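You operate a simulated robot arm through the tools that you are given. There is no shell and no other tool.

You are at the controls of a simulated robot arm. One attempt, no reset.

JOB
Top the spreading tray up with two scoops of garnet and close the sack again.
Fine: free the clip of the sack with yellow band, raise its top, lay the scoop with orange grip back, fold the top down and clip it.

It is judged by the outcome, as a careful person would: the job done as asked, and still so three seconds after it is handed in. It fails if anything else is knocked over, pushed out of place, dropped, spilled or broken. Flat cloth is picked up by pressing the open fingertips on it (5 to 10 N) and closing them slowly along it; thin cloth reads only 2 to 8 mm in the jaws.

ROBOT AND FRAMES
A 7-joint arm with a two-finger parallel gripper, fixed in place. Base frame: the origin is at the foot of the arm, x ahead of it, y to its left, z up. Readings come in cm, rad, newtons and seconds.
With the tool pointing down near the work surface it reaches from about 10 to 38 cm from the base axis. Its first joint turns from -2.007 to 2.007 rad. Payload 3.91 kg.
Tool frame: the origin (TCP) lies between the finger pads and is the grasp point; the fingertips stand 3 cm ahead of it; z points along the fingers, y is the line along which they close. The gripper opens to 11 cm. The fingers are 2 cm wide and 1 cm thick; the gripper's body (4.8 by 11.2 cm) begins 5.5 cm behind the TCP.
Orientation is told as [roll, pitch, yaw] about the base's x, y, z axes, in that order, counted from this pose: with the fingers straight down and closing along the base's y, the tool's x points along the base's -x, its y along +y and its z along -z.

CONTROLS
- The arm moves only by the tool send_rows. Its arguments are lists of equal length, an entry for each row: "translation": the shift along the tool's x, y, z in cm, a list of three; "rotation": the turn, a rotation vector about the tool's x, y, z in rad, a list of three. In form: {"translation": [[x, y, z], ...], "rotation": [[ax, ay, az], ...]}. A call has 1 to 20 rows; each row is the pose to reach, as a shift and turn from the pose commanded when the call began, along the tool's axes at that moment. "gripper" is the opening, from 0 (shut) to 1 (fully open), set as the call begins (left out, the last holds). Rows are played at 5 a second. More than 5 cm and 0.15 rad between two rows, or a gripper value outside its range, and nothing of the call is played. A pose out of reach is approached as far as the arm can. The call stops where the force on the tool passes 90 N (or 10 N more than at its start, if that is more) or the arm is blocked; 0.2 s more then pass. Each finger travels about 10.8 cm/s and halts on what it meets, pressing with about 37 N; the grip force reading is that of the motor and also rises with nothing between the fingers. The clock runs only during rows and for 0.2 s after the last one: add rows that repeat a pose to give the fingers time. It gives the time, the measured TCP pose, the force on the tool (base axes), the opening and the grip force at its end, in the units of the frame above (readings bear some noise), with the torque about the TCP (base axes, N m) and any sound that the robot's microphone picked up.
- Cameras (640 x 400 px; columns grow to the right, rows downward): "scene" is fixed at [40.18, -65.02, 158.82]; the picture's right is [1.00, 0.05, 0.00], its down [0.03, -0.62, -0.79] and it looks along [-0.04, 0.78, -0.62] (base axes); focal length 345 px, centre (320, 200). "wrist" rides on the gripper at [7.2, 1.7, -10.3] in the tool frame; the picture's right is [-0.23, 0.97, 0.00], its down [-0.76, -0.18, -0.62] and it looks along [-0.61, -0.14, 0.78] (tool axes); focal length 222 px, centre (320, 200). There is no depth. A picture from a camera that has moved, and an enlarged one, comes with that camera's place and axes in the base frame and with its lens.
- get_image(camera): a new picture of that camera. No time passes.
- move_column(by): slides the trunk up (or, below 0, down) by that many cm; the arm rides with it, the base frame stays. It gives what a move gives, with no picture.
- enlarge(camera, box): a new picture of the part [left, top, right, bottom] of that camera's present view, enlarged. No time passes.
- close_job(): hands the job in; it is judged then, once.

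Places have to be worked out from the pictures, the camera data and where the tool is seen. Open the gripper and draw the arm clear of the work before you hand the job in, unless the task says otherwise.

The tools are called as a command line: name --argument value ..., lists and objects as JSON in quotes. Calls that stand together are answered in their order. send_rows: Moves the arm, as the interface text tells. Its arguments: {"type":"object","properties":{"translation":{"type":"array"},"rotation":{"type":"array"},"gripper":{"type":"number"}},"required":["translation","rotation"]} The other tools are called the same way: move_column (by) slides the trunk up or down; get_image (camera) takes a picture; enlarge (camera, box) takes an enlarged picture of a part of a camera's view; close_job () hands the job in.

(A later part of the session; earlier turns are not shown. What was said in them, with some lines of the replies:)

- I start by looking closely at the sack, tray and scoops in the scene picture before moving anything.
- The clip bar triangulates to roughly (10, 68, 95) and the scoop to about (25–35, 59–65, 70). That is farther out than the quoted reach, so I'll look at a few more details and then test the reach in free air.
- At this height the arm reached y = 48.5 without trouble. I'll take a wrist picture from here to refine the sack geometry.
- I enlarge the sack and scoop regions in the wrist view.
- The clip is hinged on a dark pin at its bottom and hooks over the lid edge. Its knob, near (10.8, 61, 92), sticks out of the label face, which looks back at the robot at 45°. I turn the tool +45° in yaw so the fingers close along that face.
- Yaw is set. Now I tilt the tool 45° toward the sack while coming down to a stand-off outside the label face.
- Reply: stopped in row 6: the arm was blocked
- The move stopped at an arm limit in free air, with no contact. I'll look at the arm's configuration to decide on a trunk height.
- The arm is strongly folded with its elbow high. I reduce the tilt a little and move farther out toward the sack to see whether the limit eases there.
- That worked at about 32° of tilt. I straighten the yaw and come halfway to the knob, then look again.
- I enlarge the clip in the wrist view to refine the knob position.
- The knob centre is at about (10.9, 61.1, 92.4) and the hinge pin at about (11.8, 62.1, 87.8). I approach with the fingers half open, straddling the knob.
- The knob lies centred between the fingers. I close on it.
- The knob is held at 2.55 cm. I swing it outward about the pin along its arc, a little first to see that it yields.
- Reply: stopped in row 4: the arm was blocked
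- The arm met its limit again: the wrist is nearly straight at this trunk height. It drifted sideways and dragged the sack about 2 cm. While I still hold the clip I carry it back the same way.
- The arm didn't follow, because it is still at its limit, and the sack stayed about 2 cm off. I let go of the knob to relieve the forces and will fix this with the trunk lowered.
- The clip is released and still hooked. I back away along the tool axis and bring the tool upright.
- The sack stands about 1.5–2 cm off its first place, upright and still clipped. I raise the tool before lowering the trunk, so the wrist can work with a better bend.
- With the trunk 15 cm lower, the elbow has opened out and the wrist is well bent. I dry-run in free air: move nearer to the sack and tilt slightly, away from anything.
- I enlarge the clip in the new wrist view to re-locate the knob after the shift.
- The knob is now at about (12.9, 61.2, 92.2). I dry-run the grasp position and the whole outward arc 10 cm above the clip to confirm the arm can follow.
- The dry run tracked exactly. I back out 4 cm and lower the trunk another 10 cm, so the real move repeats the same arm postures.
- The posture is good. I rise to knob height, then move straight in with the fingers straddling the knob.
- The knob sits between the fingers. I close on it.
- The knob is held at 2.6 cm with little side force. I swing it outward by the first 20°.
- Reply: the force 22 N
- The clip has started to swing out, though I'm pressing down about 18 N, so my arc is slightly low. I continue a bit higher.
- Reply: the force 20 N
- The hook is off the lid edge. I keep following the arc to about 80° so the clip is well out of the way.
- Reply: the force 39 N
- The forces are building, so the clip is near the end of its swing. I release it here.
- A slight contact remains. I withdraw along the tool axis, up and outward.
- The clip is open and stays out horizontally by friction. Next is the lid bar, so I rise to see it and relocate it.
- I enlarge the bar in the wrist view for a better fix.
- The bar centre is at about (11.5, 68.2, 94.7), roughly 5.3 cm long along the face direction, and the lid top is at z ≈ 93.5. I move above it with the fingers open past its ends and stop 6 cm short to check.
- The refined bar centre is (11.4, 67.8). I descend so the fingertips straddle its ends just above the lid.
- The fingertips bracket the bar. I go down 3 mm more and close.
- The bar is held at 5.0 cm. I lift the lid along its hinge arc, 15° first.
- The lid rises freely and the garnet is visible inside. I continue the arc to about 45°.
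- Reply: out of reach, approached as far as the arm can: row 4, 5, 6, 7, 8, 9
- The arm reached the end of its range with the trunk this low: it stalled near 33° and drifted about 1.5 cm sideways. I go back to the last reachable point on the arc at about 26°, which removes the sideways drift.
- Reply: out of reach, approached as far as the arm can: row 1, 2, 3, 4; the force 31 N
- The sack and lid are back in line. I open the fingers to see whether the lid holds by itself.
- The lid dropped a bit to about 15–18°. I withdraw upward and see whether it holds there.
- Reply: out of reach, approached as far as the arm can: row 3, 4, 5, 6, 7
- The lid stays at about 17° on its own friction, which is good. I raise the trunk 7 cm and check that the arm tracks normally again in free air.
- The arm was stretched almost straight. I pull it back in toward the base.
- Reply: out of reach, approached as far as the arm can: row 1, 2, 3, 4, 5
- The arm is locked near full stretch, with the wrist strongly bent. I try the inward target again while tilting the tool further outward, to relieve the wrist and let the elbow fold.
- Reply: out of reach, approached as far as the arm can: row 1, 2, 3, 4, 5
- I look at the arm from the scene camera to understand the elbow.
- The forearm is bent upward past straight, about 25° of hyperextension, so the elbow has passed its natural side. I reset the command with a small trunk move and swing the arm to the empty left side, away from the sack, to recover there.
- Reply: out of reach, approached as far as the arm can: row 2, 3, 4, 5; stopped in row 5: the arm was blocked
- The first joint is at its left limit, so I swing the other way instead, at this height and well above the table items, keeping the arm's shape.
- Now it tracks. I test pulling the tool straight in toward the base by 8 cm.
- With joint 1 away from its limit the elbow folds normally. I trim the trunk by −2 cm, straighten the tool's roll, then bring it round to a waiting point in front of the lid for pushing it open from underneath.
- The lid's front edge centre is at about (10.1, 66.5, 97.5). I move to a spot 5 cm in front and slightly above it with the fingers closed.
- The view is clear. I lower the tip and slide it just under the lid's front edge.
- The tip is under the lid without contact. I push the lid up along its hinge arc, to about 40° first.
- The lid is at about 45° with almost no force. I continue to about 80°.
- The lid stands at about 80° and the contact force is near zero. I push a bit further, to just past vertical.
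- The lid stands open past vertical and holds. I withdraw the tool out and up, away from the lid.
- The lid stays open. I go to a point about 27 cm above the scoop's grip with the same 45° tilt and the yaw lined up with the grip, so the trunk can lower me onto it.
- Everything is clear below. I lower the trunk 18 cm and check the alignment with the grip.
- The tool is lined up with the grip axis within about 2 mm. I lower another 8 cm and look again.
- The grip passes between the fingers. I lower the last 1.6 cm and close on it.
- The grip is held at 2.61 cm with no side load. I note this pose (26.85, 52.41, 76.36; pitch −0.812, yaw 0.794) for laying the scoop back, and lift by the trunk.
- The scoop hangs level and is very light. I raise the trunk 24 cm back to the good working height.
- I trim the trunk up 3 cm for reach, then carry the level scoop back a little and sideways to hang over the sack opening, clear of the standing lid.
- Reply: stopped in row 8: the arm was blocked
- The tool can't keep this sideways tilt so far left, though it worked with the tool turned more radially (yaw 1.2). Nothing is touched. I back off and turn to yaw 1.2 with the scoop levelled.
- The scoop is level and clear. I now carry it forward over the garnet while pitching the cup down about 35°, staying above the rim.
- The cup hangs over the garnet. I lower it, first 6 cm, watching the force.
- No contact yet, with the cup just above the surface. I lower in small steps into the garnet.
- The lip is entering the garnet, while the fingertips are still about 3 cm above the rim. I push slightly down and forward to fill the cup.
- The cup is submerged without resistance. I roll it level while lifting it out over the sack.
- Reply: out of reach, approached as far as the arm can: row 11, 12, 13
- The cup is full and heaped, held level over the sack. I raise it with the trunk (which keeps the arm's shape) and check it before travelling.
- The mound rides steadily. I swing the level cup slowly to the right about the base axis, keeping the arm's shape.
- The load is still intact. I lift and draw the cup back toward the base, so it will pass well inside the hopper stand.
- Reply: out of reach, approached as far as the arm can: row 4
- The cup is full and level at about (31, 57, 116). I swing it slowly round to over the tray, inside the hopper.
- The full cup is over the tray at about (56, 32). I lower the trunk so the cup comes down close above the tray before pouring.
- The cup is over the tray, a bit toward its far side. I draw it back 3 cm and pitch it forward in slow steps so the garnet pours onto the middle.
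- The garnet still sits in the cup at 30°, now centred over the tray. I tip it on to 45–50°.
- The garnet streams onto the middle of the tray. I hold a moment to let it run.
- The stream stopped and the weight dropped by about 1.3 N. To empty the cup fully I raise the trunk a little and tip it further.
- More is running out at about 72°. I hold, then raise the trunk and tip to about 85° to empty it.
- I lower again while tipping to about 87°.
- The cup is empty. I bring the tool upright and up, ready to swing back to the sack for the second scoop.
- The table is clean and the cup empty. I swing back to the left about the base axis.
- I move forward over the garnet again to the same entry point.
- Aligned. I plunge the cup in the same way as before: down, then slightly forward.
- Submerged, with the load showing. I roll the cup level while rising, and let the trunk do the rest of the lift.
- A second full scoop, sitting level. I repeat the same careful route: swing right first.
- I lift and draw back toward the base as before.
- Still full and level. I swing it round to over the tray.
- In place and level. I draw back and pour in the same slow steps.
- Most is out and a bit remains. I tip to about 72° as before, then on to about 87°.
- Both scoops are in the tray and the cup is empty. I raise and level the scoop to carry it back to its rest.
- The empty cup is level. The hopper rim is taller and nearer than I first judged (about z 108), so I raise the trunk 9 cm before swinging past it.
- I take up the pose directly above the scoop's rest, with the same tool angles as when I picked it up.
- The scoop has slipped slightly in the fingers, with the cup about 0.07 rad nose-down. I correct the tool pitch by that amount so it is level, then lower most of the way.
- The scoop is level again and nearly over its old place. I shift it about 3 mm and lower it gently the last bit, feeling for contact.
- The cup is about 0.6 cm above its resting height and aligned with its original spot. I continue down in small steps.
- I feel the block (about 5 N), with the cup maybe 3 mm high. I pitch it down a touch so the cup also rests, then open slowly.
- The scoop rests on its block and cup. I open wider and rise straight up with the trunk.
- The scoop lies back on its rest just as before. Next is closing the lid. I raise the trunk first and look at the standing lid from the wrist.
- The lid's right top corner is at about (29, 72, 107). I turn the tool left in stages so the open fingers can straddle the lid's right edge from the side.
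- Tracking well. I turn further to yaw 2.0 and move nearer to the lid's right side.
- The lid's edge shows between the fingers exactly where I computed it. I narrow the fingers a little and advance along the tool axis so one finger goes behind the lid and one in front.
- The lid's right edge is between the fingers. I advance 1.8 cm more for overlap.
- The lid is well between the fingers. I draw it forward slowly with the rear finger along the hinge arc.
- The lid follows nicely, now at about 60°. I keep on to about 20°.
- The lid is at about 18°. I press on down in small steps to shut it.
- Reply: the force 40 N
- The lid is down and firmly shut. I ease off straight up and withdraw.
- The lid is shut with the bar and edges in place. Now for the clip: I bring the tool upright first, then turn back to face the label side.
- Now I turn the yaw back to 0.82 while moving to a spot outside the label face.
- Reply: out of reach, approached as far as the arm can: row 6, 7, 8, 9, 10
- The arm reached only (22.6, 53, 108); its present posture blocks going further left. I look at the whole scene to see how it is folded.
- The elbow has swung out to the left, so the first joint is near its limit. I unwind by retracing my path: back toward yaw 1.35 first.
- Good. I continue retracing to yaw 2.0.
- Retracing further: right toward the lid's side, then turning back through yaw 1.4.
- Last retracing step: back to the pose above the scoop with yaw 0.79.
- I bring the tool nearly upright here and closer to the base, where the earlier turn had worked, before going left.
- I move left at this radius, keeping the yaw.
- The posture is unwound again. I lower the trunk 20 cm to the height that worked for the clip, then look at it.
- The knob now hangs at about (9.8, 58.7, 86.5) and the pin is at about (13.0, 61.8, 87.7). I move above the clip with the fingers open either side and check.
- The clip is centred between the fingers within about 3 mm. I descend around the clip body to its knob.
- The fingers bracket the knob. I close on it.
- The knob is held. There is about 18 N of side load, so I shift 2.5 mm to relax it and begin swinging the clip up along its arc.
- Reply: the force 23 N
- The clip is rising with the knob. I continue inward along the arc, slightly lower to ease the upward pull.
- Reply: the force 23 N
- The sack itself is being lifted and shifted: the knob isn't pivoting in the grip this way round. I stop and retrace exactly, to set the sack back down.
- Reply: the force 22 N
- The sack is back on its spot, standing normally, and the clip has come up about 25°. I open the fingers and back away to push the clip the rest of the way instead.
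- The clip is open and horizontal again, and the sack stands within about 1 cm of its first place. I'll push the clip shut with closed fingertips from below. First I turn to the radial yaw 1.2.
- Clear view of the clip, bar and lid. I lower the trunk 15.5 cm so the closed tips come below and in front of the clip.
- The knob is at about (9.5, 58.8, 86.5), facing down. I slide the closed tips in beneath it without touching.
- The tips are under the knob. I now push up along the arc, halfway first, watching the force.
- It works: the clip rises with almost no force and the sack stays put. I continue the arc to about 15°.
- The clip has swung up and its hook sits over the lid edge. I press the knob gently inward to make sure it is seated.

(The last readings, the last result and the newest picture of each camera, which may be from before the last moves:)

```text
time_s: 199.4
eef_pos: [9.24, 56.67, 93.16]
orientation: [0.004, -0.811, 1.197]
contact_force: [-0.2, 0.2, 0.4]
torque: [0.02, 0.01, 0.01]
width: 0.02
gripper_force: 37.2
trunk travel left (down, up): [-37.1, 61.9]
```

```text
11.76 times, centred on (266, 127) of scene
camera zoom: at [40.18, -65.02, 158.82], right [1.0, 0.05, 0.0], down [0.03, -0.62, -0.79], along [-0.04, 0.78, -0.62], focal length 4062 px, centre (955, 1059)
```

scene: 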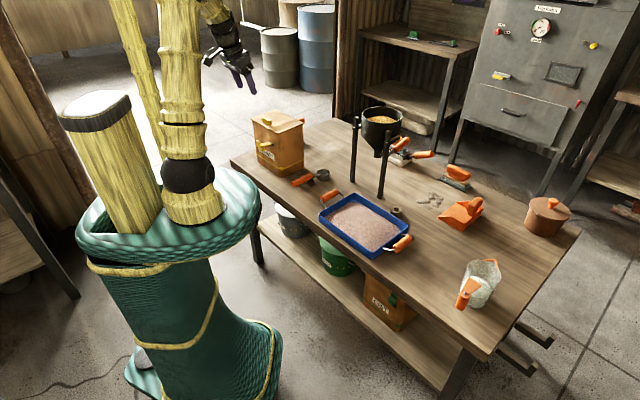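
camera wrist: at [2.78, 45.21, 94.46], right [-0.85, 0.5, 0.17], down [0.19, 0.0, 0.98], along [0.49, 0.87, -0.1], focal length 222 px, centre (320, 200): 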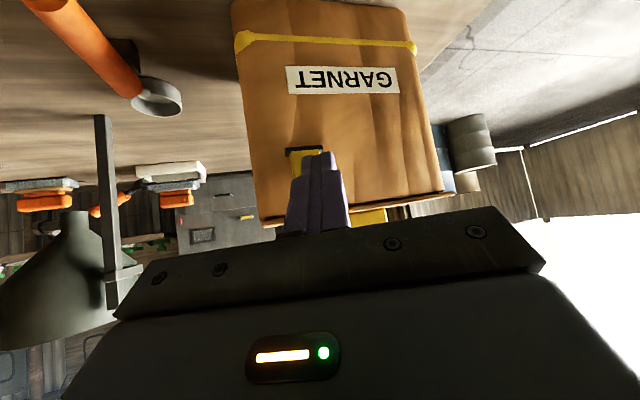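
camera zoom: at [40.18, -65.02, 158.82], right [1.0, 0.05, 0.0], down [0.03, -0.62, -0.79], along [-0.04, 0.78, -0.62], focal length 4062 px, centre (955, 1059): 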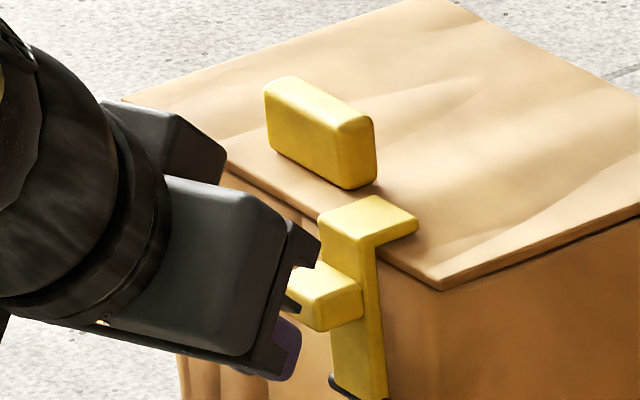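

It looks just like at the start. I press a little further until I feel slight contact, to confirm it's home.

send_rows --translation '[[-0.25, -0.1, 0.1], [-0.5, -0.2, 0.2], [-0.5, -0.2, 0.2]]' --rotation '[[0, 0, 0], [0, 0, 0], [0, 0, 0]]'

send_rows --translation '[[-0.25, -0.1, 0.15], [-0.5, -0.2, 0.3], [-0.5, -0.2, 0.3]]' --rotation '[[0, 0, 0], [0, 0, 0], [0, 0, 0]]'

enlarge --camera "scene" --box '[248, 110, 284, 144]'

```text
time_s: 200.2
eef_pos: [9.4, 57.02, 93.29]
orientation: [0.004, -0.81, 1.198]
contact_force: [-6.9, -12.4, -5.4]
torque: [-0.26, 0.15, -0.07]
width: 0.0
gripper_force: 37.4
trunk travel left (down, up): [-37.1, 61.9]
```

```text
time_s: 201.0
eef_pos: [9.94, 57.44, 93.55]
orientation: [0.002, -0.812, 1.196]
contact_force: [-6.1, -15.6, -3.0]
torque: [-0.24, 0.12, -0.15]
width: 0.0
gripper_force: 37.2
trunk travel left (down, up): [-37.1, 61.9]
```

```text
11.76 times, centred on (266, 127) of scene
camera zoom: at [40.18, -65.02, 158.82], right [1.0, 0.05, 0.0], down [0.03, -0.62, -0.79], along [-0.04, 0.78, -0.62], focal length 4062 px, centre (955, 1059)
```

zoom: 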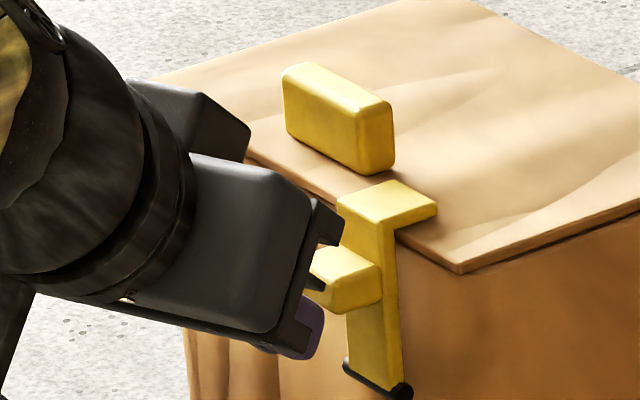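

The clip is home: 16 N now just nudges the sack a few millimetres, so I stop. I withdraw outward and up.

send_rows --translation '[[0.8, 0, -1.5], [1.6, 0, -3.5], [2.0, 0, -6.5], [2.0, 0, -10], [2.0, 0, -13]]' --rotation '[[0, 0, 0], [0, 0, 0], [0, 0, 0], [0, 0, 0], [0, 0, 0]]'

move_column --by 14

enlarge --camera "scene" --box '[230, 90, 350, 200]'

enlarge --camera "scene" --box '[248, 110, 284, 144]'

get_image --camera "wrist"

```text
time_s: 202.2
eef_pos: [6.32, 47.44, 100.62]
orientation: [0.001, -0.8, 1.195]
contact_force: [0.0, 0.0, 0.4]
torque: [0.01, 0.03, 0.06]
width: 0.0
gripper_force: 36.9
trunk travel left (down, up): [-37.1, 61.9]
```

```text
time_s: 203.9
eef_pos: [6.15, 47.56, 114.73]
orientation: [0.003, -0.806, 1.198]
contact_force: [0.3, -0.4, -0.2]
torque: [-0.01, 0.0, 0.02]
width: 0.0
gripper_force: 36.9
trunk travel left (down, up): [-51.1, 47.9]
```

```text
3.64 times, centred on (290, 145) of scene
camera zoom: at [40.18, -65.02, 158.82], right [1.0, 0.05, 0.0], down [0.03, -0.62, -0.79], along [-0.04, 0.78, -0.62], focal length 1256 px, centre (429, 400)
```

zoom: 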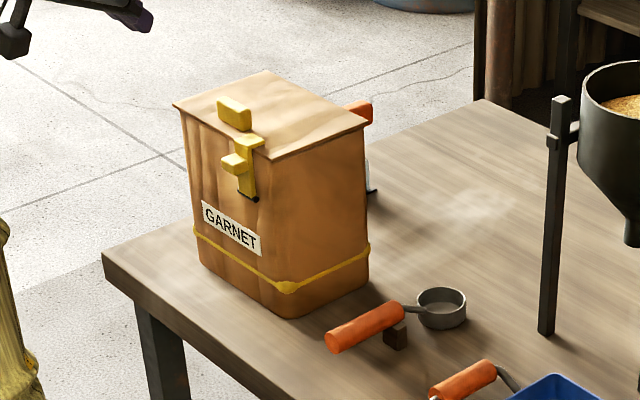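

```text
11.76 times, centred on (266, 127) of scene
camera zoom: at [40.18, -65.02, 158.82], right [1.0, 0.05, 0.0], down [0.03, -0.62, -0.79], along [-0.04, 0.78, -0.62], focal length 4062 px, centre (955, 1059)
```

zoom: 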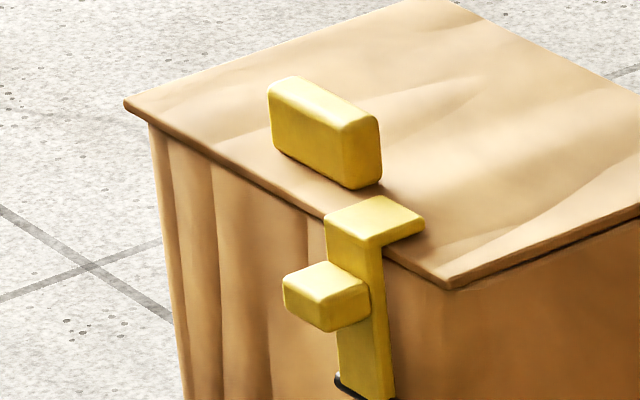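

```text
taken
camera wrist: at [-0.04, 36.44, 116.67], right [-0.85, 0.5, 0.17], down [0.19, 0.01, 0.98], along [0.49, 0.87, -0.1], focal length 222 px, centre (320, 200)
```

wrist: 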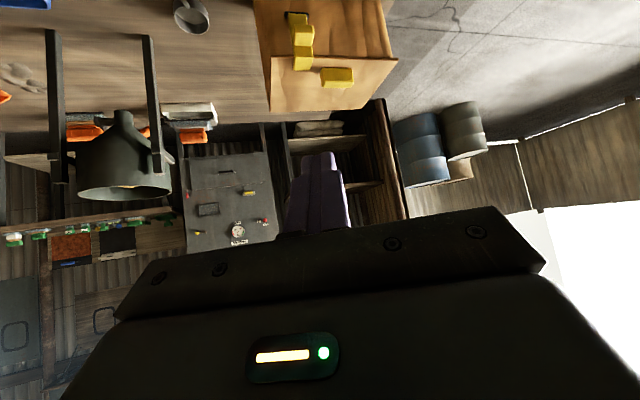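

The sack is closed and clipped exactly as at the start, within about 1 cm of its first spot. I open the gripper, draw the arm up clear, and check the whole scene for spills.

send_rows --translation '[[0, 0, -1.5], [0, 0, -3], [0, 0, -4.5], [0, 0, -4.5]]' --rotation '[[0, 0.1, 0], [0, 0.2, 0], [0, 0.3, 0], [0, 0.3, 0]]' --gripper 1.0

get_image --camera "scene"

enlarge --camera "scene" --box '[280, 140, 430, 265]'

enlarge --camera "scene" --box '[225, 140, 345, 215]'

```text
time_s: 204.9
eef_pos: [5.76, 44.83, 116.8]
orientation: [-0.003, -0.478, 1.183]
contact_force: [0.2, -0.2, -0.4]
torque: [-0.04, -0.01, 0.01]
width: 11.02
gripper_force: 0.1
trunk travel left (down, up): [-51.1, 47.9]
```

```text
taken
```

scene: 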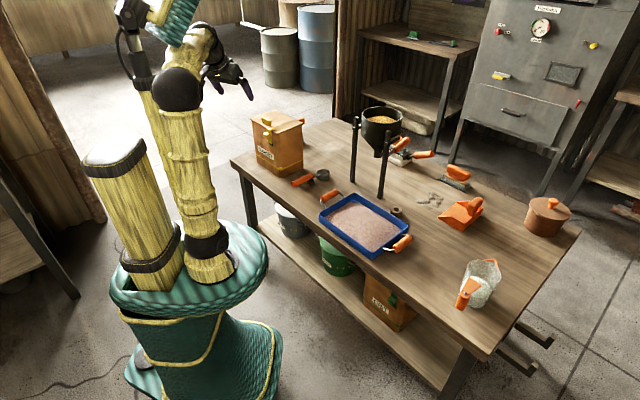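

```text
3.20 times, centred on (355, 202) of scene
camera zoom: at [40.18, -65.02, 158.82], right [1.0, 0.05, 0.0], down [0.03, -0.62, -0.79], along [-0.04, 0.78, -0.62], focal length 1105 px, centre (208, 192)
```

zoom: 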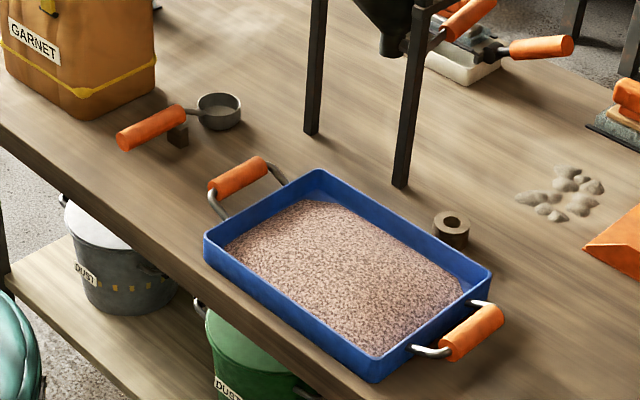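

```text
5.33 times, centred on (285, 178) of scene
camera zoom: at [40.18, -65.02, 158.82], right [1.0, 0.05, 0.0], down [0.03, -0.62, -0.79], along [-0.04, 0.78, -0.62], focal length 1841 px, centre (507, 320)
```

zoom: 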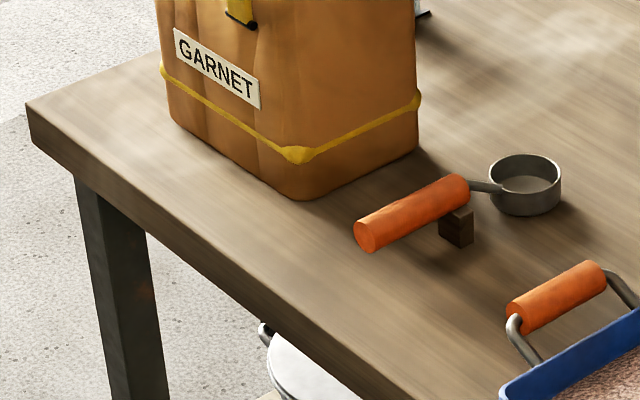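

Everything looks right:
- The tray has the two scoops, with no spills on the table.
- The scoop lies on its rest.
- The lid is shut and the clip is on.
- The gripper is open and the arm is clear of the work.

I hand the job in.

close_job

```text
The job is handed in.
```

I added two full scoops of garnet to the spreading tray, closed the sack again and clipped it, then handed the job in. The pictures show no spills.

- **Tray:** I tipped each scoop to about 87° over the middle of the tray until nothing more ran out.
- **Scoop:** It is back on its block with the cup on the table, in the same position as before.
- **Sack:** The top is folded down and the clip hooks over its edge, as at the start.

The sack was disturbed twice. While I was freeing the clip, the arm hit a joint limit and dragged it about 2 cm. On my first try at re-clipping, I lifted and shifted it briefly, then set it back down. It now stands upright about 1 cm from its original place.

Nothing else looks moved or knocked over. The gripper is open and the arm is clear of the table.
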